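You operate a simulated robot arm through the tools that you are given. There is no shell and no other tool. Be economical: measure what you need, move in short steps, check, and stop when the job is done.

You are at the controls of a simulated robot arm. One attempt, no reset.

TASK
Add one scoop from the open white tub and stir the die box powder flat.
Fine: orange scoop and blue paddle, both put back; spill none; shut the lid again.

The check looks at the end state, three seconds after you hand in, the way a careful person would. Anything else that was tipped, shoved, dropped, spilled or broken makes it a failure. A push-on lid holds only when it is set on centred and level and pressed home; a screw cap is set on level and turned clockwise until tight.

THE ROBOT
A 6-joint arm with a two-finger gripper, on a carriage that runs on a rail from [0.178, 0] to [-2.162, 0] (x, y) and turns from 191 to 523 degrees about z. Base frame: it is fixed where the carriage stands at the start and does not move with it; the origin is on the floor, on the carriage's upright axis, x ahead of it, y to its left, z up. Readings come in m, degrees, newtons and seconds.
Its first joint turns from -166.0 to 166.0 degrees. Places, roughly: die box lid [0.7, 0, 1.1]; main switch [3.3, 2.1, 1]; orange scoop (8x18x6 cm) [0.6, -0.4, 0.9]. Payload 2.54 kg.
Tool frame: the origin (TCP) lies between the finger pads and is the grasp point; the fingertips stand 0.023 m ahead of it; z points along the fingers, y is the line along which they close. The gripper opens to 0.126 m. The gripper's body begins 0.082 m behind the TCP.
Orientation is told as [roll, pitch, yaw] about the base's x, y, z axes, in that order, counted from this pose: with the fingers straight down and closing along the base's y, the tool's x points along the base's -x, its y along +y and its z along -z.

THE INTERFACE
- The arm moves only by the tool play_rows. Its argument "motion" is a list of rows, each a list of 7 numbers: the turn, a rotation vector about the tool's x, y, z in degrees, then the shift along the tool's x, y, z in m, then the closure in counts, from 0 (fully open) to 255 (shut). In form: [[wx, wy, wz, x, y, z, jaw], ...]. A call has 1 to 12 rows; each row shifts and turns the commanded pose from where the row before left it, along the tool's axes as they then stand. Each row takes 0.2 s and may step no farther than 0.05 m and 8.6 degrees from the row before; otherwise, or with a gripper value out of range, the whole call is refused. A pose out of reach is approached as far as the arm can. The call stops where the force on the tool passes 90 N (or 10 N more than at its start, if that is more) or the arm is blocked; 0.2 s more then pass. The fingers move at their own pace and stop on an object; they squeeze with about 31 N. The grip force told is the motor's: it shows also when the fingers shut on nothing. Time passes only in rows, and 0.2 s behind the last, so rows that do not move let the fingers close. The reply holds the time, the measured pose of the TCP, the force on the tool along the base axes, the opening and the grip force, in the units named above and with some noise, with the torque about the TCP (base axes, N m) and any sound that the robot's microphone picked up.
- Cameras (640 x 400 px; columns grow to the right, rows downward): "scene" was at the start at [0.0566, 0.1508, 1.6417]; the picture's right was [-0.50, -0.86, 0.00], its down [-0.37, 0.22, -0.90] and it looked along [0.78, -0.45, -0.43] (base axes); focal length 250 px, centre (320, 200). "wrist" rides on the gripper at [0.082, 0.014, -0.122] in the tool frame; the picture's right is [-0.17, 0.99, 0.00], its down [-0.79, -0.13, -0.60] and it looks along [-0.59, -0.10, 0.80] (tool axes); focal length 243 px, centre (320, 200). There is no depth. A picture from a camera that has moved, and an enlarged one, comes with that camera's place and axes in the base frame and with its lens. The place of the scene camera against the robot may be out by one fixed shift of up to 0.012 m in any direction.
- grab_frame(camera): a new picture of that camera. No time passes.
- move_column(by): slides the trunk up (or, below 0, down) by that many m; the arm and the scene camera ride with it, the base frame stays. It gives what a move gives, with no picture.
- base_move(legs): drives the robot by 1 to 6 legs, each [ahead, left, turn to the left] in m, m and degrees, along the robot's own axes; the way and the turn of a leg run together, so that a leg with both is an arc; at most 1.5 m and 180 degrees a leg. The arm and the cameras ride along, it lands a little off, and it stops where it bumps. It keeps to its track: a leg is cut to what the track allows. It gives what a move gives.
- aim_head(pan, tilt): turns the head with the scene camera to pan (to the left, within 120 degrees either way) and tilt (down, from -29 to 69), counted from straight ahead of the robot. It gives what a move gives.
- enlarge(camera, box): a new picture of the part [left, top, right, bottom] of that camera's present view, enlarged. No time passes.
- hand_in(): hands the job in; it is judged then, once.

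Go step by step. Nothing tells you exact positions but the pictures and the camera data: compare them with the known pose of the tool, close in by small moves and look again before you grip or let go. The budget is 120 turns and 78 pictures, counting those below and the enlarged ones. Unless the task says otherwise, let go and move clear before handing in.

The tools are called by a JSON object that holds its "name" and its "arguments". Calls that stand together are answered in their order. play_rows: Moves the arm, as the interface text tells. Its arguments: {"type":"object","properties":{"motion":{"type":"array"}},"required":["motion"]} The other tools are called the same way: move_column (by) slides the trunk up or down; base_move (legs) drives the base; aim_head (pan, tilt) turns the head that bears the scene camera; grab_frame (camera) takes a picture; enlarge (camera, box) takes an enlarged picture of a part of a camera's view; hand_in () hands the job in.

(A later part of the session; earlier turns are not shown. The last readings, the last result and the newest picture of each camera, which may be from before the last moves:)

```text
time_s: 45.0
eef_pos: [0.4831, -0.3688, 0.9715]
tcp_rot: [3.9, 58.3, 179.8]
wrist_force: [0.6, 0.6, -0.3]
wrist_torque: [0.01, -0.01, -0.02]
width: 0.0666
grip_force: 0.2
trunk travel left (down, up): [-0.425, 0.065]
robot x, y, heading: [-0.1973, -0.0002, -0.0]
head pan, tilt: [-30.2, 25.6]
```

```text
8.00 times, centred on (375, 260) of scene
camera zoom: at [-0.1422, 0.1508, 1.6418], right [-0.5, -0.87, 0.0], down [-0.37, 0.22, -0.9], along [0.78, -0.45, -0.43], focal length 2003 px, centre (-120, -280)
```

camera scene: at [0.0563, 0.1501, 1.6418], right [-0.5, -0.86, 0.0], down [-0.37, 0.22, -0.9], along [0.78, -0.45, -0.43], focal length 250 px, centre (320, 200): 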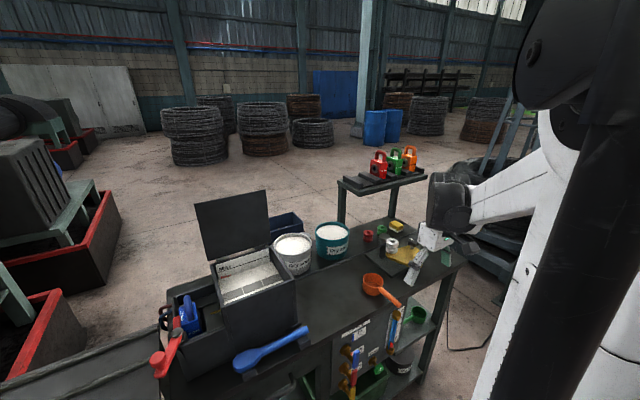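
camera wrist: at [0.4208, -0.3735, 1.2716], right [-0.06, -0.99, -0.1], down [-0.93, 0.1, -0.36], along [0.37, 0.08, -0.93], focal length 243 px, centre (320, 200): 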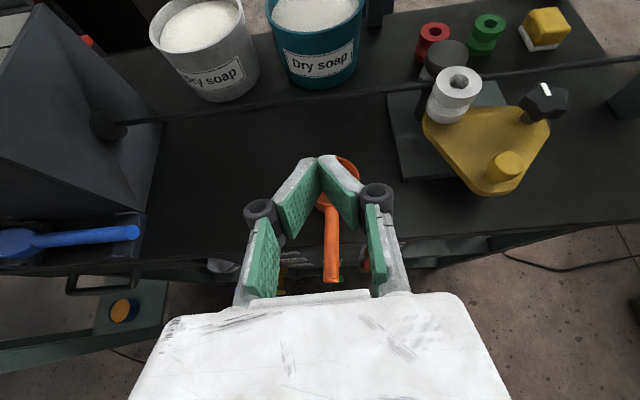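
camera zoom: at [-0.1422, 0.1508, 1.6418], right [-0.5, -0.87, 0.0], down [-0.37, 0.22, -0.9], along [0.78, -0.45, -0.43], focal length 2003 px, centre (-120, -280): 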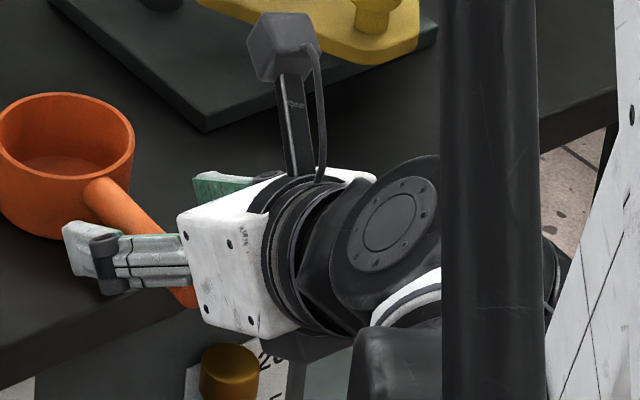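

The handle axis is at z≈.967, nearly right now, but about 9.5 mm to the +y side. I correct both and close.

{"name": "play_rows", "arguments": {"motion": [[0, 0, 0, -0.0034, -0.0095, 0.0021, 120], [0, 0, 0, 0, 0, 0, 120], [0, 0, 0, 0, 0, 0, 255], [0, 0, 0, 0, 0, 0, 255], [0, 0, 0, 0, 0, 0, 255], [0, 0, 0, 0, 0, 0, 255]]}}

```text
time_s: 46.4
eef_pos: [0.4821, -0.3594, 0.9674]
tcp_rot: [3.9, 58.3, 179.8]
wrist_force: [-0.1, -0.1, -1.1]
wrist_torque: [0.01, 0.06, 0.0]
width: 0.019
grip_force: 30.9
trunk travel left (down, up): [-0.425, 0.065]
robot x, y, heading: [-0.1958, 0.0015, 0.2]
head pan, tilt: [-30.2, 25.6]
```

Width is 19 mm, so the handle is held. I lift and check.

{"name": "play_rows", "arguments": {"motion": [[0, 0, 0, 0.017, 0, -0.0106, 255], [0, 0, 0, 0.034, 0, -0.0212, 255], [0, 0, 0, 0.034, 0, -0.0212, 255], [0, 0, 0, 0, 0, 0, 255]]}}

{"name": "grab_frame", "arguments": {"camera": "wrist"}}

{"name": "grab_frame", "arguments": {"camera": "scene"}}

```text
time_s: 47.4
eef_pos: [0.4818, -0.358, 1.0689]
tcp_rot: [3.9, 58.3, 179.8]
wrist_force: [-0.9, 0.3, -0.3]
wrist_torque: [-0.02, 0.06, -0.01]
width: 0.019
grip_force: 30.8
trunk travel left (down, up): [-0.425, 0.065]
robot x, y, heading: [-0.1997, 0.002, 0.2]
head pan, tilt: [-30.2, 25.6]
```

```text
41 pictures are left
camera wrist: at [0.421, -0.3635, 1.2029], right [-0.15, -0.98, -0.11], down [-0.91, 0.18, -0.36], along [0.38, 0.04, -0.93], focal length 243 px, centre (320, 200)
```

wrist: 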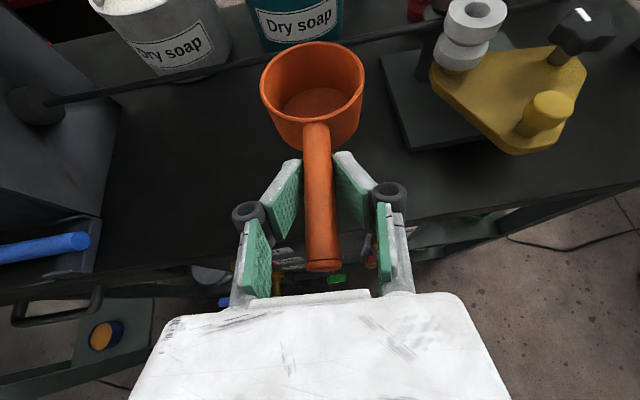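

```text
40 pictures are left
camera scene: at [-0.1428, 0.1513, 1.6417], right [-0.5, -0.87, 0.0], down [-0.37, 0.22, -0.9], along [0.78, -0.45, -0.43], focal length 250 px, centre (320, 200)
```

scene: 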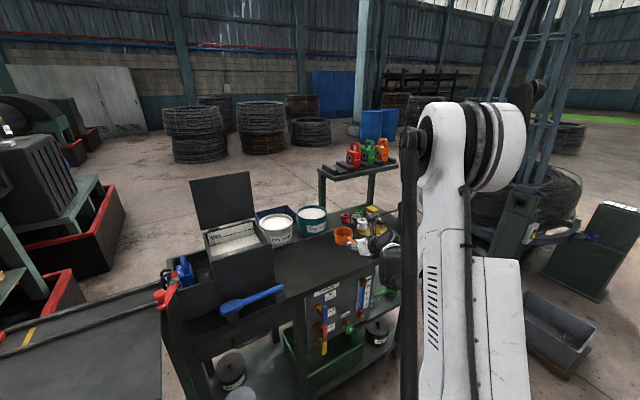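

The scoop is held level. I raise it well above the wire and drive the base forward to reach the white tub.

{"name": "play_rows", "arguments": {"motion": [[0, 0, 0, 0.04, 0, -0.025, 255], [0, 0, 0, 0.04, 0, -0.025, 255], [0, 0, 0, 0.04, 0, -0.025, 255], [0, 0, 0, 0.04, 0, -0.025, 255], [0, 0, 0, 0, 0, 0, 255]]}}

{"name": "base_move", "arguments": {"legs": [[0.22, 0, 0]]}}

{"name": "play_rows", "arguments": {"motion": [[0, 0, 0, 0, -0.045, 0, 255], [0, 0, 0, 0, -0.045, 0, 255], [0, 0, 0, 0, -0.045, 0, 255], [0, 0, 0, 0, -0.045, 0, 255], [0, 0, 0, 0, 0, 0, 255]]}}

{"name": "grab_frame", "arguments": {"camera": "wrist"}}

{"name": "grab_frame", "arguments": {"camera": "scene"}}

```text
time_s: 48.6
eef_pos: [0.4806, -0.3543, 1.2565]
tcp_rot: [4.0, 58.3, 179.8]
wrist_force: [0.1, 0.6, -0.2]
wrist_torque: [-0.02, 0.09, 0.02]
width: 0.0191
grip_force: 30.9
trunk travel left (down, up): [-0.425, 0.065]
robot x, y, heading: [-0.2005, 0.0014, 0.3]
head pan, tilt: [-30.2, 25.6]
```

```text
time_s: 50.3
eef_pos: [0.7028, -0.3539, 1.2565]
tcp_rot: [3.8, 58.4, 179.8]
wrist_force: [-0.9, -0.2, -0.6]
wrist_torque: [0.01, 0.06, 0.01]
width: 0.0189
grip_force: 30.8
trunk travel left (down, up): [-0.425, 0.065]
robot x, y, heading: [0.0252, -0.0014, 0.4]
head pan, tilt: [-30.2, 25.6]
```

```text
time_s: 51.5
eef_pos: [0.7118, -0.1727, 1.251]
tcp_rot: [3.9, 58.2, 180.0]
wrist_force: [-0.4, 0.4, -0.7]
wrist_torque: [-0.02, 0.02, -0.02]
width: 0.019
grip_force: 31.3
trunk travel left (down, up): [-0.425, 0.065]
robot x, y, heading: [0.0212, -0.0007, 0.3]
head pan, tilt: [-30.2, 25.6]
```

```text
39 pictures are left
camera wrist: at [0.6514, -0.1781, 1.3853], right [-0.15, -0.98, -0.11], down [-0.91, 0.18, -0.36], along [0.38, 0.04, -0.93], focal length 243 px, centre (320, 200)
```

wrist: 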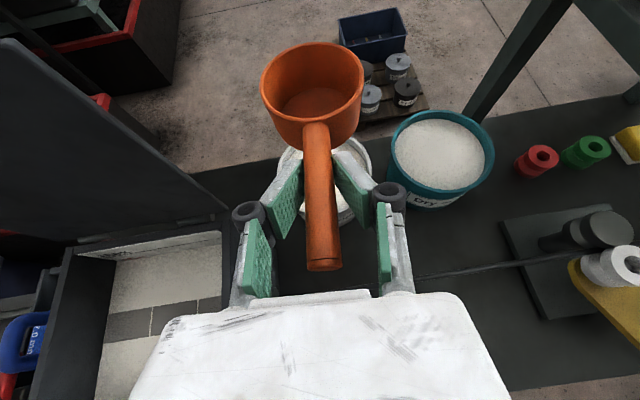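

```text
38 pictures are left
camera scene: at [0.0776, 0.1517, 1.6416], right [-0.5, -0.87, 0.0], down [-0.37, 0.22, -0.9], along [0.78, -0.45, -0.43], focal length 250 px, centre (320, 200)
```

scene: 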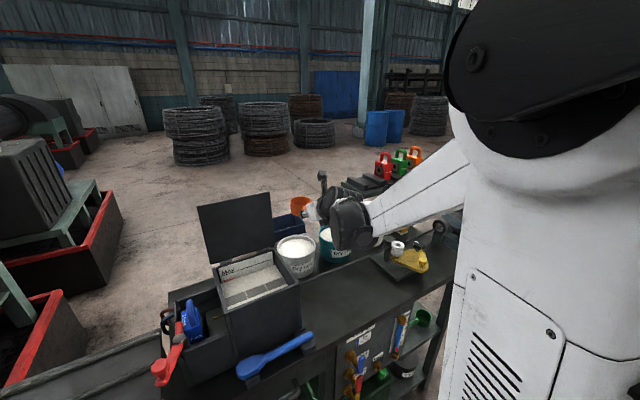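

{"name": "play_rows", "arguments": {"motion": [[0, 0, 0, -0.0212, 0, -0.034, 255], [0, 0, 0, -0.0212, 0, -0.034, 255], [0, 0, 0, -0.0212, 0, -0.034, 255], [0, 0, 0, 0, 0, 0, 255]]}}

{"name": "grab_frame", "arguments": {"camera": "wrist"}}

{"name": "enlarge", "arguments": {"camera": "scene", "box": [260, 210, 360, 290]}}

```text
time_s: 52.5
eef_pos: [0.5911, -0.1659, 1.25]
tcp_rot: [3.9, 58.4, 179.8]
wrist_force: [0.0, 0.4, -0.1]
wrist_torque: [0.02, 0.04, -0.03]
width: 0.019
grip_force: 30.9
trunk travel left (down, up): [-0.425, 0.065]
robot x, y, heading: [0.025, -0.0021, 0.4]
head pan, tilt: [-30.2, 25.6]
```

```text
37 pictures are left
camera wrist: at [0.5304, -0.171, 1.3828], right [-0.15, -0.98, -0.11], down [-0.91, 0.18, -0.36], along [0.38, 0.04, -0.93], focal length 243 px, centre (320, 200)
```

wrist: 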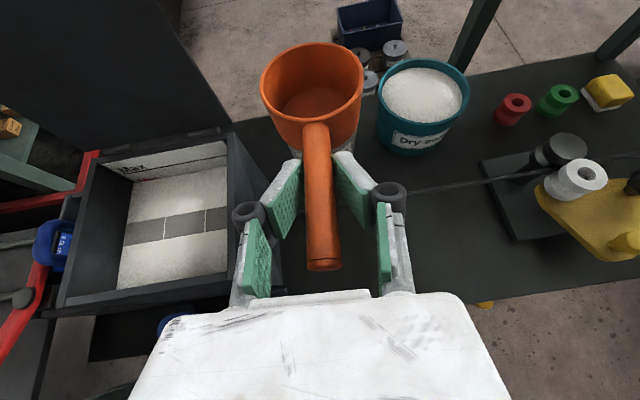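

```text
5.00 times, centred on (310, 250) of scene
camera zoom: at [0.0772, 0.1514, 1.6417], right [-0.5, -0.87, 0.0], down [-0.37, 0.22, -0.9], along [0.78, -0.45, -0.43], focal length 1252 px, centre (370, -50)
```

zoom: 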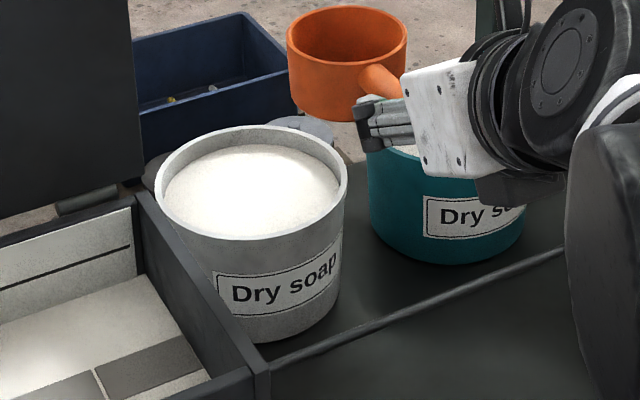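

I shift aside a little so the white tub isn't hidden behind the cup.

{"name": "play_rows", "arguments": {"motion": [[0, 0, 0, 0, -0.045, 0, 255], [0, 0, 0, 0, -0.045, 0, 255], [0, 0, 0, 0, 0, 0, 255]]}}

{"name": "grab_frame", "arguments": {"camera": "wrist"}}

```text
time_s: 53.3
eef_pos: [0.5963, -0.0756, 1.2451]
tcp_rot: [4.0, 58.3, 179.7]
wrist_force: [-0.6, -0.3, -0.6]
wrist_torque: [-0.01, 0.02, 0.0]
width: 0.0191
grip_force: 31.2
trunk travel left (down, up): [-0.425, 0.065]
robot x, y, heading: [0.0188, 0.0005, 0.4]
head pan, tilt: [-30.2, 25.6]
```

```text
35 pictures are left
camera wrist: at [0.5344, -0.0802, 1.3792], right [-0.15, -0.98, -0.11], down [-0.91, 0.18, -0.36], along [0.38, 0.04, -0.93], focal length 243 px, centre (320, 200)
```

wrist: 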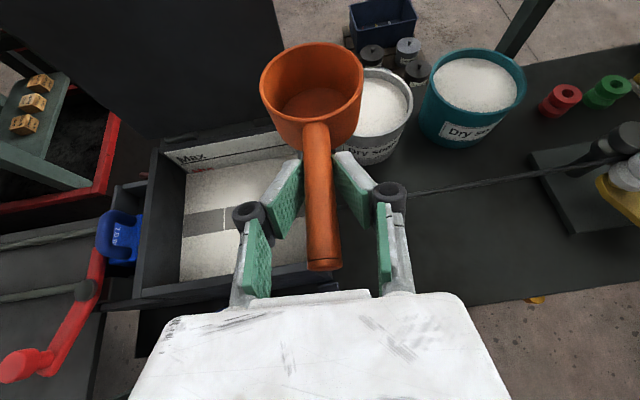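

White tub centre is about (.845,−.177), rim z≈1.03. I move the scoop over it and pitch the cup 60° nose-down above the tub.

{"name": "play_rows", "arguments": {"motion": [[0, 0, 0, 0.0235, 0.0196, 0.0377, 255], [0, 0, 0, 0.0235, 0.0196, 0.0377, 255], [0, 0, 0, 0.0235, 0.0196, 0.0377, 255], [0, 0, 0, 0.0235, 0.0196, 0.0377, 255], [0, -8.57, 0, 0, 0, 0, 255], [0, -8.57, 0, 0, 0, 0, 255], [0, -8.57, 0, 0, 0, 0, 255], [0, -8.57, 0, 0, 0, 0, 255], [0, -8.57, 0, 0, 0, 0, 255], [0, -8.57, 0, 0, 0, 0, 255], [0, -8.57, 0, 0, 0, 0, 255], [0, 0, 0, 0.034, 0, 0.035, 255]]}}

{"name": "grab_frame", "arguments": {"camera": "wrist"}}

{"name": "enlarge", "arguments": {"camera": "scene", "box": [240, 160, 400, 290]}}

```text
time_s: 55.9
eef_pos: [0.8037, -0.1708, 1.2113]
tcp_rot: [2.0, -1.6, 176.5]
wrist_force: [0.1, -0.2, -0.9]
wrist_torque: [0.01, 0.01, -0.01]
width: 0.0192
grip_force: 31.2
trunk travel left (down, up): [-0.425, 0.065]
robot x, y, heading: [0.0187, -0.0023, 0.5]
head pan, tilt: [-30.2, 25.6]
```

```text
34 pictures are left
camera wrist: at [0.8895, -0.1847, 1.3287], right [-0.23, -0.97, 0.04], down [-0.76, 0.2, 0.62], along [-0.61, 0.11, -0.79], focal length 243 px, centre (320, 200)
```

wrist: 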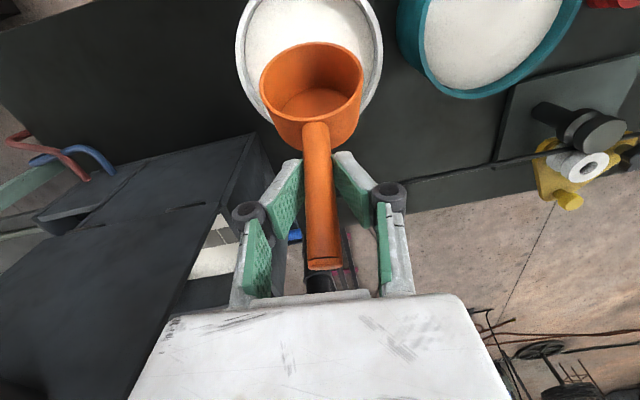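

```text
3.08 times, centred on (320, 225) of scene
camera zoom: at [0.0782, 0.151, 1.6416], right [-0.5, -0.87, 0.0], down [-0.38, 0.22, -0.9], along [0.78, -0.45, -0.43], focal length 770 px, centre (320, 123)
```

zoom: 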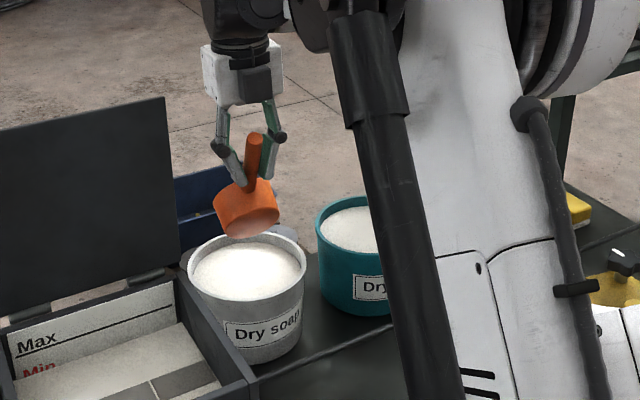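

Aligned over the tub. I ease the cup down into the powder.

{"name": "play_rows", "arguments": {"motion": [[0, 0, 0, 0.01, 0, 0.04, 255], [0, 0, 0, 0, 0, 0.04, 255], [0, 0, 0, 0, 0, 0.03, 255], [0, 0, 0, 0, 0, 0.015, 255], [0, 0, 0, 0, 0, 0.015, 255], [0, 0, 0, 0, 0, 0, 255]]}}

{"name": "enlarge", "arguments": {"camera": "scene", "box": [240, 180, 360, 290]}}

{"name": "grab_frame", "arguments": {"camera": "wrist"}}

```text
time_s: 57.3
eef_pos: [0.8091, -0.1741, 1.0736]
tcp_rot: [2.1, -1.6, 176.5]
wrist_force: [-0.8, 0.2, 1.1]
wrist_torque: [0.0, -0.05, -0.01]
width: 0.0001
grip_force: 28.0
trunk travel left (down, up): [-0.425, 0.065]
robot x, y, heading: [0.0194, 0.0007, 0.3]
head pan, tilt: [-30.2, 25.6]
```

```text
3.64 times, centred on (300, 235) of scene
camera zoom: at [0.0765, 0.1514, 1.6416], right [-0.5, -0.87, 0.0], down [-0.37, 0.22, -0.9], along [0.78, -0.45, -0.43], focal length 911 px, centre (393, 73)
```

zoom: 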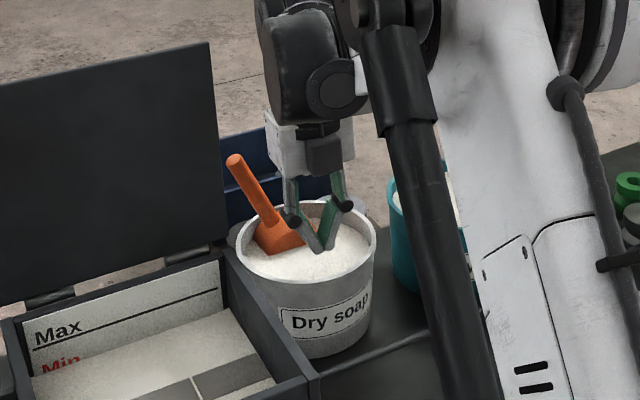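

```text
31 pictures are left
camera wrist: at [0.8934, -0.1898, 1.1926], right [-0.23, -0.97, 0.04], down [-0.76, 0.2, 0.61], along [-0.61, 0.11, -0.79], focal length 243 px, centre (320, 200)
```

wrist: 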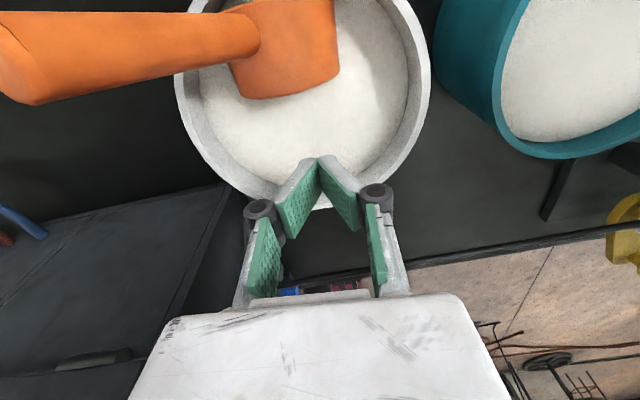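

The handle slipped out of the grip on contact; the scoop is now lying in the tub with its handle sticking up toward +y, and nothing looks spilled. I withdraw straight up and look.

{"name": "play_rows", "arguments": {"motion": [[0, 0, 0, 0, 0, -0.04, 255], [0, 0, 0, 0, 0, -0.04, 255], [0, 0, 0, 0, 0, -0.04, 255], [0, 0, 0, -0.02, 0, -0.04, 150], [0, 0, 0, -0.02, 0, -0.04, 120], [0, 0, 0, 0, 0, 0, 120]]}}

{"name": "grab_frame", "arguments": {"camera": "wrist"}}

{"name": "enlarge", "arguments": {"camera": "scene", "box": [255, 190, 345, 270]}}

```text
time_s: 58.7
eef_pos: [0.7766, -0.1658, 1.2744]
tcp_rot: [2.0, -1.6, 176.5]
wrist_force: [-0.3, 0.4, 0.1]
wrist_torque: [0.02, -0.03, 0.05]
width: 0.0665
grip_force: 0.1
trunk travel left (down, up): [-0.425, 0.065]
robot x, y, heading: [0.0217, 0.0006, 0.5]
head pan, tilt: [-30.2, 25.6]
```

```text
30 pictures are left
camera wrist: at [0.8617, -0.1811, 1.3933], right [-0.23, -0.97, 0.04], down [-0.76, 0.2, 0.61], along [-0.61, 0.11, -0.79], focal length 243 px, centre (320, 200)
```

wrist: 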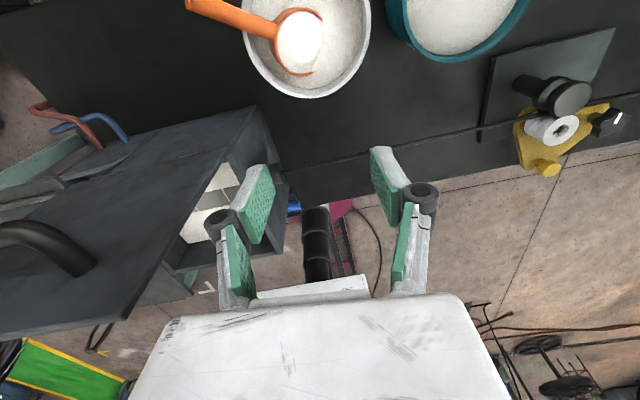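

```text
5.00 times, centred on (300, 230) of scene
camera zoom: at [0.0775, 0.1511, 1.6417], right [-0.5, -0.87, 0.0], down [-0.37, 0.22, -0.9], along [0.78, -0.45, -0.43], focal length 1252 px, centre (420, 50)
```

zoom: 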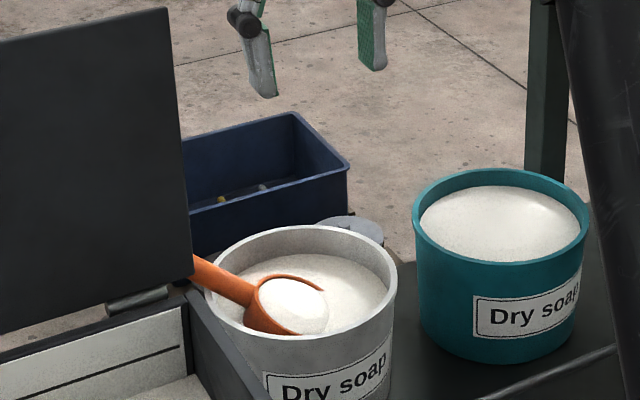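

The scoop has landed upright in the tub, already full and heaped, with its handle over the left rear rim pointing to about (.5,.87). I turn the gripper across that handle and move above it.

{"name": "play_rows", "arguments": {"motion": [[0, 0, -8.57, 0, 0, 0, 120], [0, 0, -8.57, 0, 0, 0, 120], [0, 0, -8.57, 0, 0, 0, 120], [0, 0, -8.57, 0, 0, 0, 120], [0, 0, -8.57, 0, 0, 0, 120], [0, 0, -8.57, 0, 0, 0, 120], [0, 0, -8.57, 0, 0, 0, 120], [0, 0, 0, 0.026, 0.0122, 0.008, 120], [0, 0, 0, 0.026, 0.0122, 0.008, 120], [0, 0, 0, 0.026, 0.0122, 0.008, 120], [0, 0, 0, 0.026, 0.0122, 0.008, 120], [0, 0, 0, 0, 0, 0, 120]]}}

{"name": "grab_frame", "arguments": {"camera": "wrist"}}

{"name": "enlarge", "arguments": {"camera": "scene", "box": [225, 150, 345, 270]}}

```text
time_s: 61.3
eef_pos: [0.8723, -0.1065, 1.2392]
tcp_rot: [-0.5, -2.5, -123.5]
wrist_force: [0.2, 0.5, 0.8]
wrist_torque: [0.01, 0.01, 0.0]
width: 0.0667
grip_force: 0.1
trunk travel left (down, up): [-0.425, 0.065]
robot x, y, heading: [0.0216, -0.0008, 0.3]
head pan, tilt: [-30.2, 25.6]
```

```text
28 pictures are left
camera wrist: at [0.933, -0.0422, 1.3553], right [0.73, -0.68, 0.0], down [-0.53, -0.57, 0.63], along [-0.43, -0.46, -0.77], focal length 243 px, centre (320, 200)
```

wrist: 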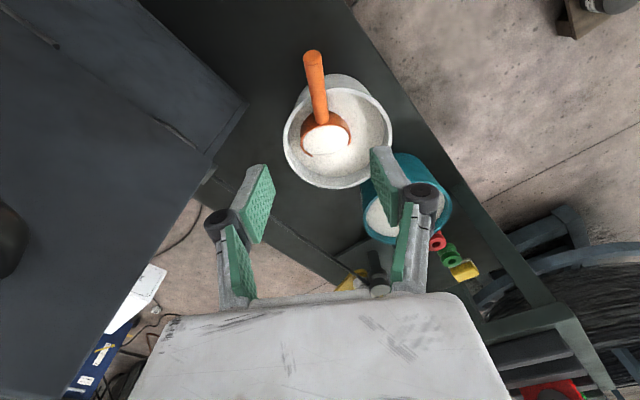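

```text
3.33 times, centred on (285, 210) of scene
camera zoom: at [0.0778, 0.1512, 1.6417], right [-0.5, -0.87, 0.0], down [-0.37, 0.22, -0.9], along [0.78, -0.45, -0.43], focal length 835 px, centre (437, 167)
```

zoom: 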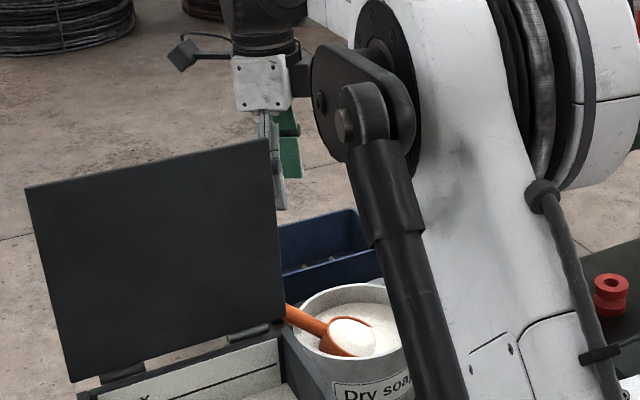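

The handle rises about 30° from near (.85,−.136,1.024) to (.896,−.066,1.073). I come down over it just outside the rim, stopping short for a check.

{"name": "play_rows", "arguments": {"motion": [[0, 0, 0, 0.0145, -0.0013, 0.03, 120], [0, 0, 0, 0.0145, -0.0013, 0.03, 120], [0, 0, 0, 0, 0, 0.035, 120], [0, 0, 0, 0, 0, 0.035, 120], [0, 0, 0, 0, 0, 0.02, 120], [0, 0, 0, 0, 0, 0, 120]]}}

{"name": "grab_frame", "arguments": {"camera": "wrist"}}

{"name": "enlarge", "arguments": {"camera": "scene", "box": [240, 190, 340, 270]}}

```text
time_s: 62.9
eef_pos: [0.8658, -0.0852, 1.137]
tcp_rot: [0.3, -2.3, -123.5]
wrist_force: [-0.8, -0.5, 0.1]
wrist_torque: [-0.03, -0.13, -0.01]
width: 0.0667
grip_force: 0.0
trunk travel left (down, up): [-0.425, 0.065]
robot x, y, heading: [0.0221, 0.0004, 0.3]
head pan, tilt: [-30.2, 25.6]
stopped in row 6: the arm was blocked; the commanded pose is now the measured one
```

```text
26 pictures are left
camera wrist: at [0.9254, -0.0202, 1.2556], right [0.73, -0.68, 0.01], down [-0.54, -0.56, 0.63], along [-0.42, -0.46, -0.78], focal length 243 px, centre (320, 200)
```

wrist: 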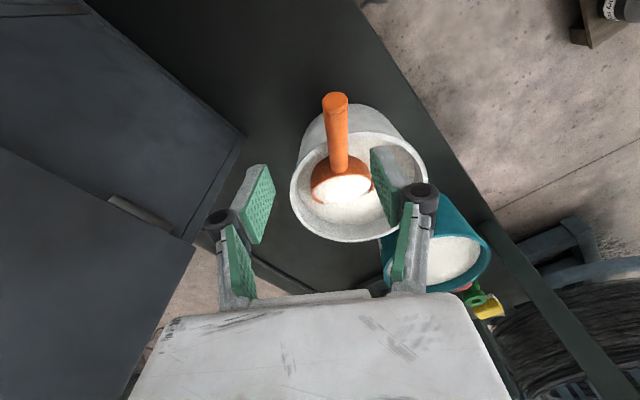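

```text
5.00 times, centred on (290, 230) of scene
camera zoom: at [0.0567, 0.1531, 1.642], right [-0.5, -0.87, -0.01], down [-0.36, 0.21, -0.91], along [0.79, -0.45, -0.42], focal length 1252 px, centre (470, 50)
```

zoom: 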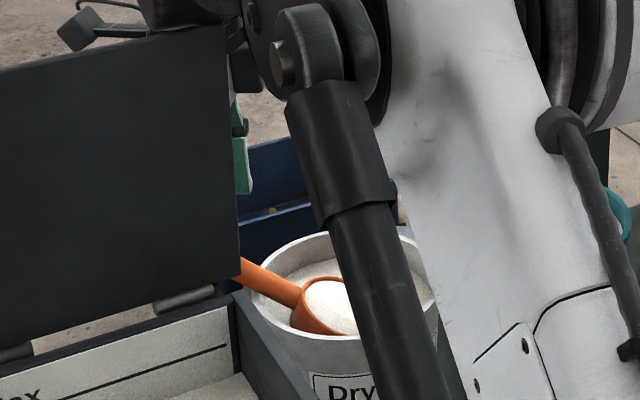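

The arm was blocked, apparently against the open lid. I back straight up, then approach with the tool leaned over the tub, which keeps the wrist well clear of the lid.

{"name": "play_rows", "arguments": {"motion": [[0, 0, 0, 0, 0, -0.03, 120], [0, 0, 0, 0, 0, -0.03, 120], [0, 0, 0, 0, 0, -0.03, 120], [0, 0, 0, -0.033, 0, -0.015, 120], [0, 0, 0, -0.033, 0, -0.015, 120], [0, 8.57, 0, 0, 0, 0, 120], [0, 8.57, 0, 0, 0, 0, 120], [0, 8.57, 0, 0, 0, 0, 120], [0, 8.57, 0, 0, 0, 0, 120], [0, 0, 0, 0, 0, 0, 120]]}}

{"name": "grab_frame", "arguments": {"camera": "scene"}}

{"name": "grab_frame", "arguments": {"camera": "wrist"}}

```text
time_s: 65.1
eef_pos: [0.8487, -0.1382, 1.2371]
tcp_rot: [-0.4, 31.7, -123.7]
wrist_force: [0.4, -0.5, -0.4]
wrist_torque: [-0.01, 0.02, 0.01]
width: 0.0667
grip_force: 0.1
trunk travel left (down, up): [-0.425, 0.065]
robot x, y, heading: [0.0198, 0.0019, 0.4]
head pan, tilt: [-30.2, 25.6]
```

```text
24 pictures are left
camera scene: at [0.0769, 0.1506, 1.6418], right [-0.5, -0.87, 0.0], down [-0.37, 0.22, -0.9], along [0.78, -0.45, -0.43], focal length 250 px, centre (320, 200)
```

scene: 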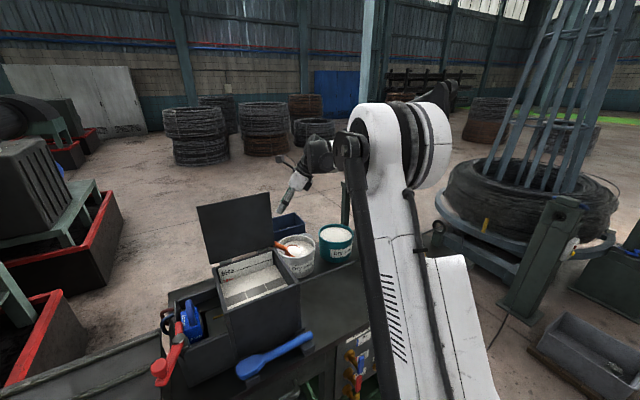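

```text
23 pictures are left
camera wrist: at [0.8634, -0.1411, 1.3826], right [0.74, -0.66, -0.09], down [-0.66, -0.75, 0.09], along [-0.13, -0.01, -0.99], focal length 243 px, centre (320, 200)
```

wrist: 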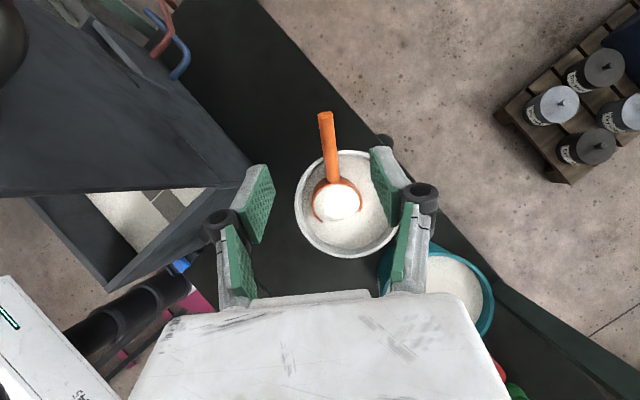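

Clear top-down view: handle from (.849,−.137) to (.899,−.069). I approach the grip point (.884,−.089,1.058) along the leaned tool axis.

{"name": "play_rows", "arguments": {"motion": [[0, 0, 0, -0.0143, 0.0006, 0.0413, 120], [0, 0, 0, -0.0143, 0.0006, 0.0413, 120], [0, 0, 0, -0.0143, 0.0006, 0.0413, 120], [0, 0, 0, 0, 0, 0.03, 120], [0, 0, 0, 0, 0, 0.03, 120], [0, 0, 0, 0, 0, 0, 120]]}}

{"name": "grab_frame", "arguments": {"camera": "wrist"}}

```text
time_s: 66.5
eef_pos: [0.8803, -0.0854, 1.0552]
tcp_rot: [-0.5, 31.7, -123.8]
wrist_force: [-0.6, 0.3, -0.4]
wrist_torque: [-0.01, 0.01, 0.0]
width: 0.0667
grip_force: 0.1
trunk travel left (down, up): [-0.425, 0.065]
robot x, y, heading: [0.0235, -0.0018, 0.4]
head pan, tilt: [-30.2, 25.6]
```

```text
22 pictures are left
camera wrist: at [0.8952, -0.0898, 1.2016], right [0.74, -0.66, -0.09], down [-0.66, -0.75, 0.09], along [-0.13, -0.01, -0.99], focal length 243 px, centre (320, 200)
```

wrist: 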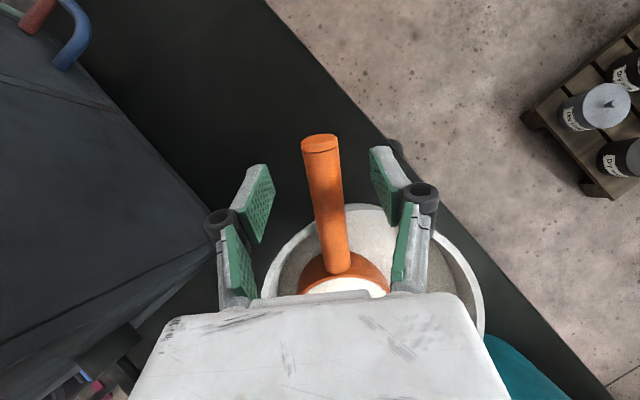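

Handle is between the pads but looks about 1 cm above the grip point, so I raise slightly and close.

{"name": "play_rows", "arguments": {"motion": [[0, 0, 0, 0, 0.003, -0.008, 120], [0, 0, 0, 0, 0, 0, 255], [0, 0, 0, 0, 0, 0, 255], [0, 0, 0, 0, 0, 0, 255], [0, 0, 0, 0, 0, 0, 255]]}}

{"name": "grab_frame", "arguments": {"camera": "wrist"}}

```text
time_s: 67.7
eef_pos: [0.8803, -0.0917, 1.0637]
tcp_rot: [-0.6, 31.7, -123.8]
wrist_force: [-0.6, 0.1, 0.1]
wrist_torque: [0.01, -0.02, -0.01]
width: 0.0099
grip_force: 30.9
trunk travel left (down, up): [-0.425, 0.065]
robot x, y, heading: [0.0207, -0.0004, 0.4]
head pan, tilt: [-30.2, 25.6]
```

```text
21 pictures are left
camera wrist: at [0.8957, -0.0952, 1.2094], right [0.74, -0.66, -0.09], down [-0.66, -0.75, 0.09], along [-0.13, -0.01, -0.99], focal length 243 px, centre (320, 200)
```

wrist: 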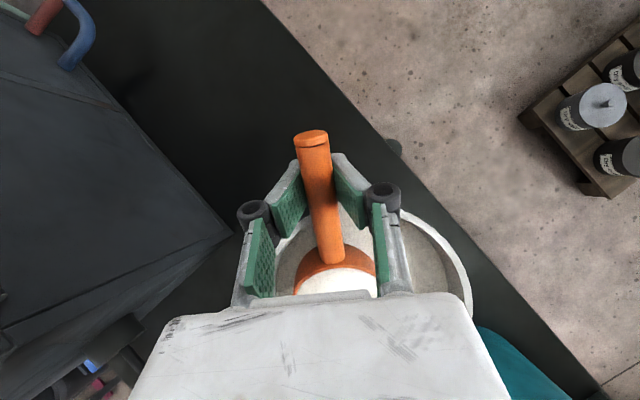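

The width of only 9.9 mm suggests the handle is near the fingertips. I open, advance 2 cm along the tool and close again.

{"name": "play_rows", "arguments": {"motion": [[0, 0, 0, 0, 0, 0, 150], [0, 0, 0, 0, 0, 0, 150], [0, 0, 0, 0, 0, 0.01, 150], [0, 0, 0, 0, 0, 0.01, 150], [0, 0, 0, 0, 0, 0, 150], [0, 0, 0, 0, 0, 0, 255], [0, 0, 0, 0, 0, 0, 255], [0, 0, 0, 0, 0, 0, 255], [0, 0, 0, 0, 0, 0, 255]]}}

{"name": "grab_frame", "arguments": {"camera": "wrist"}}

```text
time_s: 69.7
eef_pos: [0.8845, -0.0834, 1.0468]
tcp_rot: [-0.5, 31.8, -123.8]
wrist_force: [0.6, 0.9, 0.0]
wrist_torque: [-0.01, 0.01, 0.02]
width: 0.0
grip_force: 28.4
trunk travel left (down, up): [-0.425, 0.065]
robot x, y, heading: [0.0218, 0.0023, 0.3]
head pan, tilt: [-30.2, 25.6]
```

```text
20 pictures are left
camera wrist: at [0.9015, -0.0872, 1.1928], right [0.74, -0.66, -0.09], down [-0.66, -0.75, 0.09], along [-0.13, -0.01, -0.99], focal length 243 px, centre (320, 200)
```

wrist: 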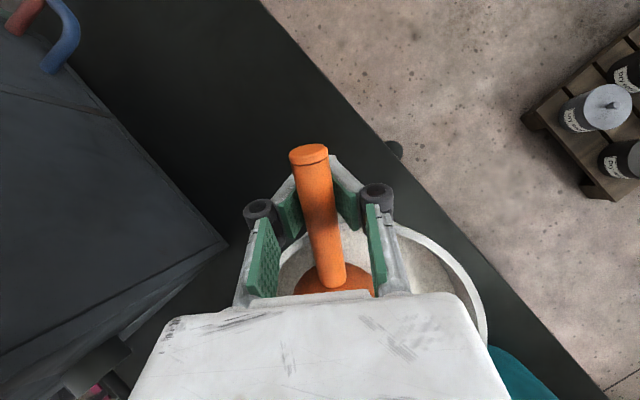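

The handle is on the body side of the closed pads, so I was too deep. I open, back out 3 cm along the tool and close again, judging by the width.

{"name": "play_rows", "arguments": {"motion": [[0, 0, 0, 0, 0, 0, 140], [0, 0, 0, 0, 0, 0, 140], [0, 0, 0, 0, 0, -0.015, 140], [0, 0, 0, 0, 0, -0.015, 140], [0, 0, 0, 0, 0, 0, 140], [0, 0, 0, 0, 0, 0, 255], [0, 0, 0, 0, 0, 0, 255], [0, 0, 0, 0, 0, 0, 255], [0, 0, 0, 0, 0, 0, 255]]}}

{"name": "grab_frame", "arguments": {"camera": "wrist"}}

```text
time_s: 71.7
eef_pos: [0.8773, -0.0973, 1.0729]
tcp_rot: [-0.4, 31.7, -123.8]
wrist_force: [-1.4, 0.0, 1.2]
wrist_torque: [-0.08, 0.12, -0.06]
width: 0.0167
grip_force: 31.4
trunk travel left (down, up): [-0.425, 0.065]
robot x, y, heading: [0.0206, -0.0034, 0.5]
head pan, tilt: [-30.2, 25.6]
```

```text
19 pictures are left
camera wrist: at [0.8933, -0.1, 1.2191], right [0.74, -0.66, -0.09], down [-0.66, -0.75, 0.09], along [-0.13, -0.01, -0.99], focal length 243 px, centre (320, 200)
```

wrist: 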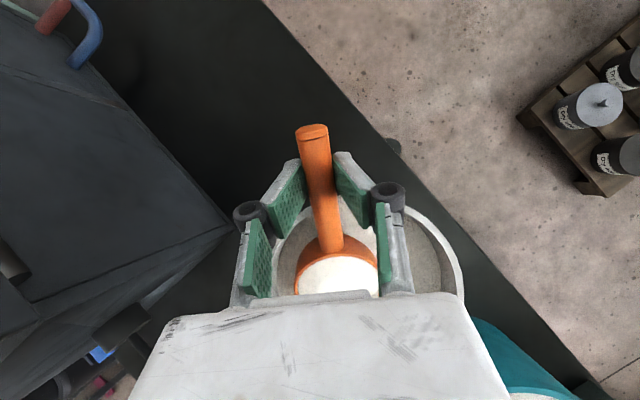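

Width 16.7 mm, so the trend is right. Another 1.2 cm back should centre it.

{"name": "play_rows", "arguments": {"motion": [[0, 0, 0, 0, 0, 0, 170], [0, 0, 0, 0, 0, 0, 170], [0, 0, 0, 0, 0, -0.013, 170], [0, 0, 0, 0, 0, 0, 170], [0, 0, 0, 0, 0, 0, 255], [0, 0, 0, 0, 0, 0, 255], [0, 0, 0, 0, 0, 0, 255], [0, 0, 0, 0, 0, 0, 255]]}}

```text
time_s: 73.5
eef_pos: [0.8742, -0.1026, 1.084]
tcp_rot: [-0.4, 31.7, -123.8]
wrist_force: [-0.3, -2.6, 9.2]
wrist_torque: [-0.06, -0.03, 0.0]
width: 0.006
grip_force: 28.2
trunk travel left (down, up): [-0.425, 0.065]
robot x, y, heading: [0.0173, -0.0008, 0.4]
head pan, tilt: [-30.2, 25.6]
```

It seems the fingers toe in: they hold at the tips, and deeper means a smaller reading but a safer, caged grip. I open, advance 1.8 cm and close again, expecting about 12 mm.

{"name": "play_rows", "arguments": {"motion": [[0, 0, 0, 0, 0, 0, 160], [0, 0, 0, 0, 0, 0, 160], [0, 0, 0, 0, 0, 0.009, 160], [0, 0, 0, 0, 0, 0.009, 160], [0, 0, 0, 0, 0, 0, 160], [0, 0, 0, 0, 0, 0, 255], [0, 0, 0, 0, 0, 0, 255], [0, 0, 0, 0, 0, 0, 255], [0, 0, 0, 0, 0, 0, 255]]}}

```text
time_s: 75.5
eef_pos: [0.881, -0.0944, 1.0683]
tcp_rot: [-0.5, 31.7, -123.8]
wrist_force: [0.3, 0.9, 0.9]
wrist_torque: [0.08, -0.09, 0.0]
width: 0.0123
grip_force: 31.3
trunk travel left (down, up): [-0.425, 0.065]
robot x, y, heading: [0.0225, -0.0006, 0.3]
head pan, tilt: [-30.2, 25.6]
```

Width 12.3 mm, as predicted. I lift a few cm gently inside the tub and look.

{"name": "play_rows", "arguments": {"motion": [[0, 0, 0, 0.0053, 0, -0.0085, 255], [0, 0, 0, 0.0053, 0, -0.0085, 255], [0, 0, 0, 0.0053, 0, -0.0085, 255], [0, 0, 0, 0, 0, 0, 255]]}}

{"name": "grab_frame", "arguments": {"camera": "wrist"}}

{"name": "enlarge", "arguments": {"camera": "scene", "box": [250, 180, 340, 270]}}

```text
time_s: 76.5
eef_pos: [0.8789, -0.0955, 1.0984]
tcp_rot: [-0.5, 31.6, -123.8]
wrist_force: [-0.3, 0.5, -2.1]
wrist_torque: [0.1, -0.05, 0.0]
width: 0.0124
grip_force: 31.3
trunk travel left (down, up): [-0.425, 0.065]
robot x, y, heading: [0.0203, -0.0005, 0.4]
head pan, tilt: [-30.2, 25.6]
```

```text
18 pictures are left
camera wrist: at [0.8951, -0.0985, 1.2444], right [0.74, -0.66, -0.09], down [-0.66, -0.75, 0.09], along [-0.13, -0.01, -0.99], focal length 243 px, centre (320, 200)
```

wrist: 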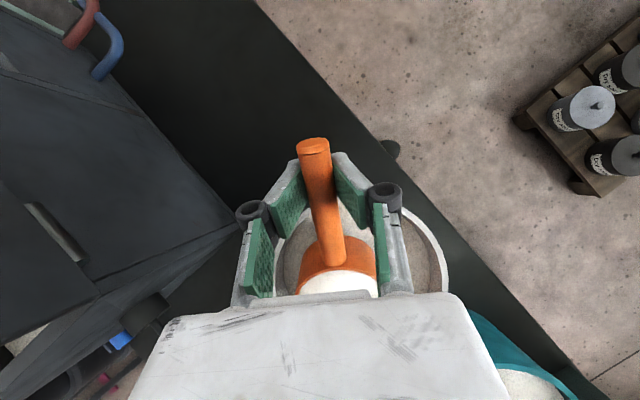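

```text
4.44 times, centred on (295, 225) of scene
camera zoom: at [0.077, 0.151, 1.6417], right [-0.5, -0.87, 0.0], down [-0.37, 0.22, -0.9], along [0.78, -0.45, -0.43], focal length 1113 px, centre (431, 89)
```

zoom: 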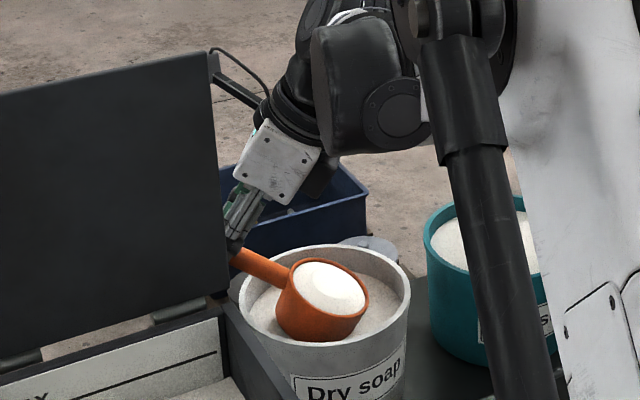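

The scoop came up full and heaped, about 20° nose-down. I raise it, move away from the lid and level it.

{"name": "play_rows", "arguments": {"motion": [[0, 0, 0, 0.0106, 0, -0.017, 255], [0, 0, 0, 0.0106, 0, -0.017, 255], [0, 0, 0, 0.0106, 0, -0.017, 255], [0, 0, 0, -0.0189, 0.01, -0.0117, 255], [0, 0, 0, -0.0189, 0.01, -0.0117, 255], [0, 0, 0, -0.0189, 0.01, -0.0117, 255], [0, 0, 0, -0.0189, 0.01, -0.0117, 255], [0, 0, 0, -0.0189, 0.01, -0.0117, 255], [0, -5, 0, 0, 0, 0, 255], [0, -5, 0, 0, 0, 0, 255], [0, -5, 0, 0, 0, 0, 255], [0, -5, 0, 0, 0, 0, 255]]}}

{"name": "grab_frame", "arguments": {"camera": "scene"}}

```text
time_s: 79.1
eef_pos: [0.8608, -0.214, 1.1575]
tcp_rot: [-0.4, 11.7, -123.6]
wrist_force: [0.5, 0.8, -1.8]
wrist_torque: [0.07, -0.05, 0.04]
width: 0.0123
grip_force: 30.7
trunk travel left (down, up): [-0.425, 0.065]
robot x, y, heading: [0.0155, -0.0026, 0.4]
head pan, tilt: [-30.2, 25.6]
```

```text
16 pictures are left
camera scene: at [0.0771, 0.151, 1.6417], right [-0.5, -0.87, 0.0], down [-0.37, 0.22, -0.9], along [0.78, -0.45, -0.43], focal length 250 px, centre (320, 200)
```

scene: 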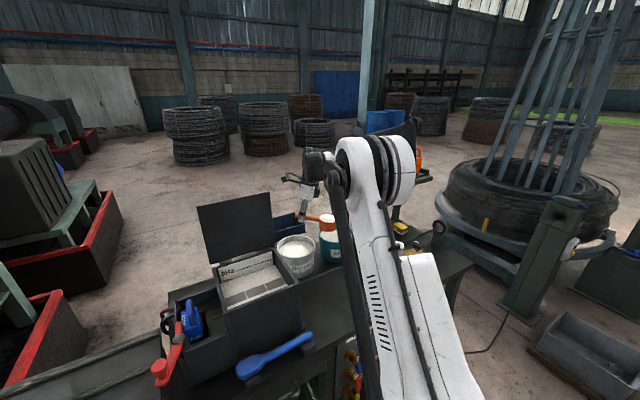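

Scoop is level and full. I turn it about the vertical by 124° so the handle points back toward the robot.

{"name": "play_rows", "arguments": {"motion": [[0, 0, 0, 0.008, 0, -0.039, 255], [1.68, 0, -8.1, 0, 0, 0, 255], [1.68, 0, -8.1, 0, 0, 0, 255], [1.68, 0, -8.1, 0, 0, 0, 255], [1.68, 0, -8.1, 0, 0, 0, 255], [1.68, 0, -8.1, 0, 0, 0, 255], [1.68, 0, -8.1, 0, 0, 0, 255], [1.68, 0, -8.1, 0, 0, 0, 255], [1.68, 0, -8.1, 0, 0, 0, 255], [1.68, 0, -8.1, 0, 0, 0, 255], [1.68, 0, -8.1, 0, 0, 0, 255], [1.68, 0, -8.1, 0, 0, 0, 255]]}}

{"name": "play_rows", "arguments": {"motion": [[1.68, 0, -8.1, 0, 0, 0, 255], [1.68, 0, -8.1, 0, 0, 0, 255], [1.68, 0, -8.1, 0, 0, 0, 255], [1.68, 0, -8.1, 0, 0, 0, 255], [0, 0, 0, 0, 0, 0, 255]]}}

{"name": "grab_frame", "arguments": {"camera": "wrist"}}

```text
time_s: 81.7
eef_pos: [0.8624, -0.2145, 1.1982]
tcp_rot: [0.1, 12.0, -32.3]
wrist_force: [0.8, -0.1, -1.1]
wrist_torque: [0.06, 0.12, 0.02]
width: 0.012
grip_force: 31.2
trunk travel left (down, up): [-0.425, 0.065]
robot x, y, heading: [0.0163, 0.001, 0.4]
head pan, tilt: [-30.2, 25.6]
```

```text
time_s: 82.9
eef_pos: [0.8618, -0.2152, 1.1987]
tcp_rot: [0.2, 12.0, 0.7]
wrist_force: [0.5, -0.5, -1.0]
wrist_torque: [-0.03, 0.13, 0.02]
width: 0.0122
grip_force: 31.0
trunk travel left (down, up): [-0.425, 0.065]
robot x, y, heading: [0.0234, -0.0016, 0.3]
head pan, tilt: [-30.2, 25.6]
```

```text
15 pictures are left
camera wrist: at [0.8066, -0.2031, 1.3341], right [0.15, 0.99, -0.03], down [0.9, -0.12, 0.42], along [0.41, -0.09, -0.91], focal length 243 px, centre (320, 200)
```

wrist: 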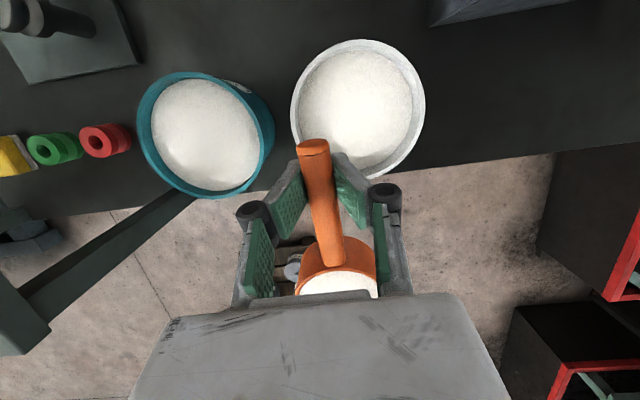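

Still full. I carry it back and then sideways over the die box, well above its rim.

{"name": "play_rows", "arguments": {"motion": [[0, 0, 0, 0.0389, 0, -0.0047, 255], [0, 0, 0, 0.0389, 0, -0.0047, 255], [0, 0, 0, 0.0389, 0, -0.0047, 255], [0, 0, 0, 0.0389, 0, -0.0047, 255], [0, 0, 0, 0.0389, 0, -0.0047, 255], [0, 0, 0, 0.0389, 0, -0.0047, 255], [0, 0, 0, 0.0389, 0, -0.0047, 255], [0, 0, 0, 0.0389, 0, -0.0047, 255], [0, 0, 0, 0, 0, 0, 255]]}}

{"name": "play_rows", "arguments": {"motion": [[0, 0, 0, 0, 0.038, 0, 255], [0, 0, 0, 0, 0.038, 0, 255], [0, 0, 0, 0, 0.038, 0, 255], [0, 0, 0, 0, 0.038, 0, 255], [0, 0, 0, 0, 0.038, 0, 255], [0, 0, 0, 0, 0.038, 0, 255], [0, 0, 0, 0, 0.038, 0, 255], [0, 0, 0, 0, 0, 0, 255]]}}

{"name": "enlarge", "arguments": {"camera": "scene", "box": [150, 120, 350, 340]}}

```text
time_s: 84.9
eef_pos: [0.5645, -0.2192, 1.3006]
tcp_rot: [0.2, 11.9, 0.6]
wrist_force: [0.5, 0.7, -0.3]
wrist_torque: [-0.01, 0.11, 0.0]
width: 0.0116
grip_force: 31.5
trunk travel left (down, up): [-0.425, 0.065]
robot x, y, heading: [0.0183, -0.0021, 0.3]
head pan, tilt: [-30.2, 25.6]
```

```text
time_s: 86.7
eef_pos: [0.5619, 0.0479, 1.3006]
tcp_rot: [0.2, 12.2, 0.6]
wrist_force: [0.2, 0.6, -1.0]
wrist_torque: [-0.03, 0.12, 0.0]
width: 0.0116
grip_force: 31.0
trunk travel left (down, up): [-0.425, 0.065]
robot x, y, heading: [0.0214, -0.0, 0.2]
head pan, tilt: [-30.2, 25.6]
```

```text
1.82 times, centred on (250, 230) of scene
camera zoom: at [0.0771, 0.1514, 1.6417], right [-0.5, -0.87, 0.0], down [-0.37, 0.22, -0.9], along [0.78, -0.45, -0.43], focal length 455 px, centre (447, 146)
```

zoom: 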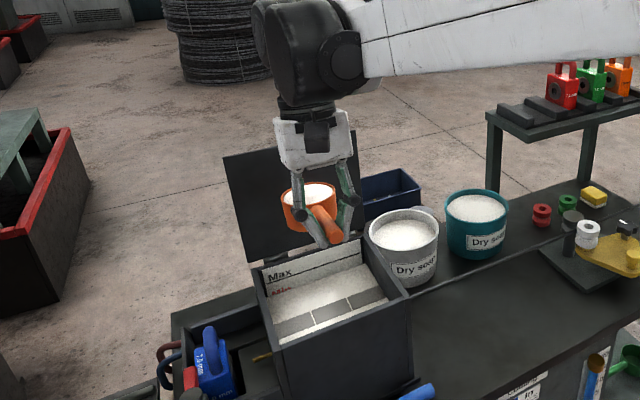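

The full cup is centred over the box. I roll it about the handle axis to pour.

{"name": "play_rows", "arguments": {"motion": [[-8.3, 0, -1.73, 0, 0, 0, 255], [-8.3, 0, -1.73, 0, 0, 0, 255], [-8.3, 0, -1.73, 0, 0, 0, 255], [-8.3, 0, -1.73, 0, 0, 0, 255], [-8.3, 0, -1.73, 0, 0, 0, 255], [-8.3, 0, -1.73, 0, 0, 0, 255], [-8.3, 0, -1.73, 0, 0, 0, 255], [-8.3, 0, -1.73, 0, 0, 0, 255], [-8.3, 0, -1.73, 0, 0, 0, 255], [-8.3, 0, -1.73, 0, 0, 0, 255], [-8.3, 0, -1.73, 0, 0, 0, 255], [-8.3, 0, -1.73, 0, 0, 0, 255]]}}

{"name": "enlarge", "arguments": {"camera": "scene", "box": [150, 120, 350, 340]}}

```text
time_s: 89.2
eef_pos: [0.5781, 0.0969, 1.3005]
tcp_rot: [95.0, -1.1, 11.3]
wrist_force: [10.5, 19.0, 2.9]
wrist_torque: [-0.59, 0.25, 0.6]
width: 0.0116
grip_force: 31.0
out of reach, approached as far as the arm can: row 8, 9, 10
trunk travel left (down, up): [-0.425, 0.065]
robot x, y, heading: [0.022, 0.0005, -0.1]
head pan, tilt: [-30.2, 25.6]
stopped in row 12: the force on the tool passed its limit at 129 N (the readings are from after the stop); the commanded pose is now the measured one
```

```text
1.82 times, centred on (250, 230) of scene
camera zoom: at [0.0764, 0.1511, 1.6418], right [-0.5, -0.87, 0.0], down [-0.37, 0.22, -0.9], along [0.78, -0.45, -0.43], focal length 455 px, centre (447, 146)
```

zoom: 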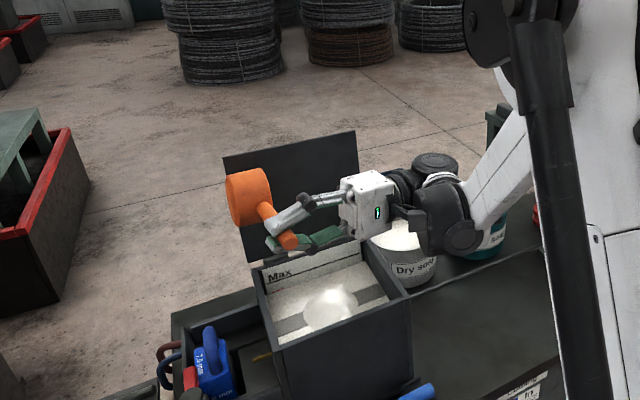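

The powder is in the box as a heap in the middle. The tool touched something at the end, apparently the lid, so I back away to the front before looking.

{"name": "play_rows", "arguments": {"motion": [[0, 0, 0, 0.02, 0, -0.01, 255], [0, 0, 0, 0.02, 0, -0.02, 255], [0, 0, 0, 0.02, 0, -0.02, 255], [0, 0, 0, 0, 0, 0, 255]]}}

{"name": "grab_frame", "arguments": {"camera": "wrist"}}

{"name": "enlarge", "arguments": {"camera": "scene", "box": [150, 120, 350, 340]}}

```text
time_s: 89.6
eef_pos: [0.5695, 0.091, 1.2992]
tcp_rot: [95.0, -0.9, 10.5]
wrist_force: [13.7, 30.4, -1.3]
wrist_torque: [0.03, 0.03, 0.49]
width: 0.0112
grip_force: 31.2
out of reach, approached as far as the arm can: row 1
trunk travel left (down, up): [-0.425, 0.065]
robot x, y, heading: [0.0197, -0.0015, 0.4]
head pan, tilt: [-30.2, 25.6]
stopped in row 1: the force on the tool passed its limit at 100 N (the readings are from after the stop); the commanded pose is now the measured one
```

```text
12 pictures are left
camera wrist: at [0.5114, -0.0451, 1.2999], right [0.16, -0.06, 0.98], down [0.89, -0.43, -0.17], along [0.43, 0.9, -0.02], focal length 243 px, centre (320, 200)
```

wrist: 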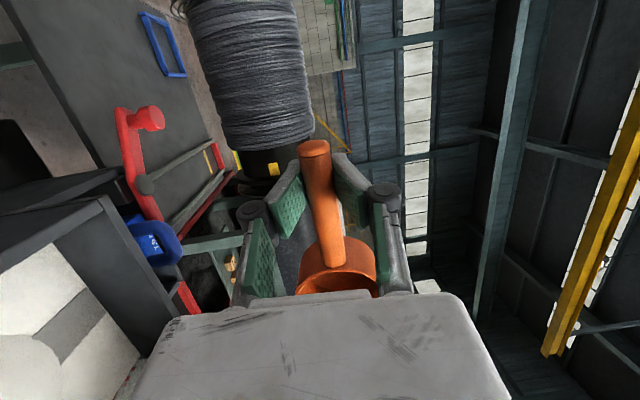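

```text
1.82 times, centred on (250, 230) of scene
camera zoom: at [0.0772, 0.1515, 1.6417], right [-0.5, -0.87, 0.0], down [-0.37, 0.22, -0.9], along [0.78, -0.45, -0.43], focal length 455 px, centre (447, 146)
```

zoom: 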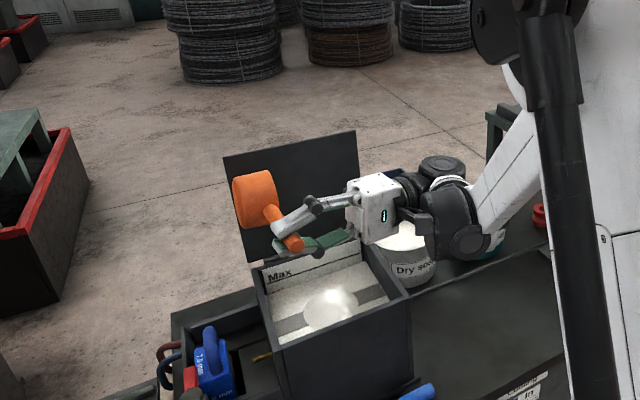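

The cup is empty. The force came from the arm being near its kinematic limit in this twisted pose, so I unroll slowly.

{"name": "play_rows", "arguments": {"motion": [[3.9, 0, 0.8, 0, 0, 0, 255], [3.9, 0, 0.8, 0, 0, 0, 255], [3.9, 0, 0.8, 0, 0, 0, 255], [4.9, 0, 1.0, 0, 0, 0, 255], [4.9, 0, 1.0, 0, 0, 0, 255], [4.9, 0, 1.0, 0, 0, 0, 255], [7.8, 0, 1.6, 0, 0, 0, 255], [7.8, 0, 1.6, 0, 0, 0, 255], [7.8, 0, 1.6, 0, 0, 0, 255], [7.8, 0, 1.6, 0, 0, 0, 255], [7.8, 0, 1.6, 0, 0, 0, 255], [7.8, 0, 1.6, 0, 0, 0, 255]]}}

```text
time_s: 92.2
eef_pos: [0.5688, 0.0901, 1.3001]
tcp_rot: [20.7, 11.0, 3.2]
wrist_force: [-0.1, -0.2, -0.8]
wrist_torque: [0.04, 0.05, 0.01]
width: 0.0112
grip_force: 30.7
trunk travel left (down, up): [-0.425, 0.065]
robot x, y, heading: [0.0192, -0.0008, 0.5]
head pan, tilt: [-30.2, 25.6]
```

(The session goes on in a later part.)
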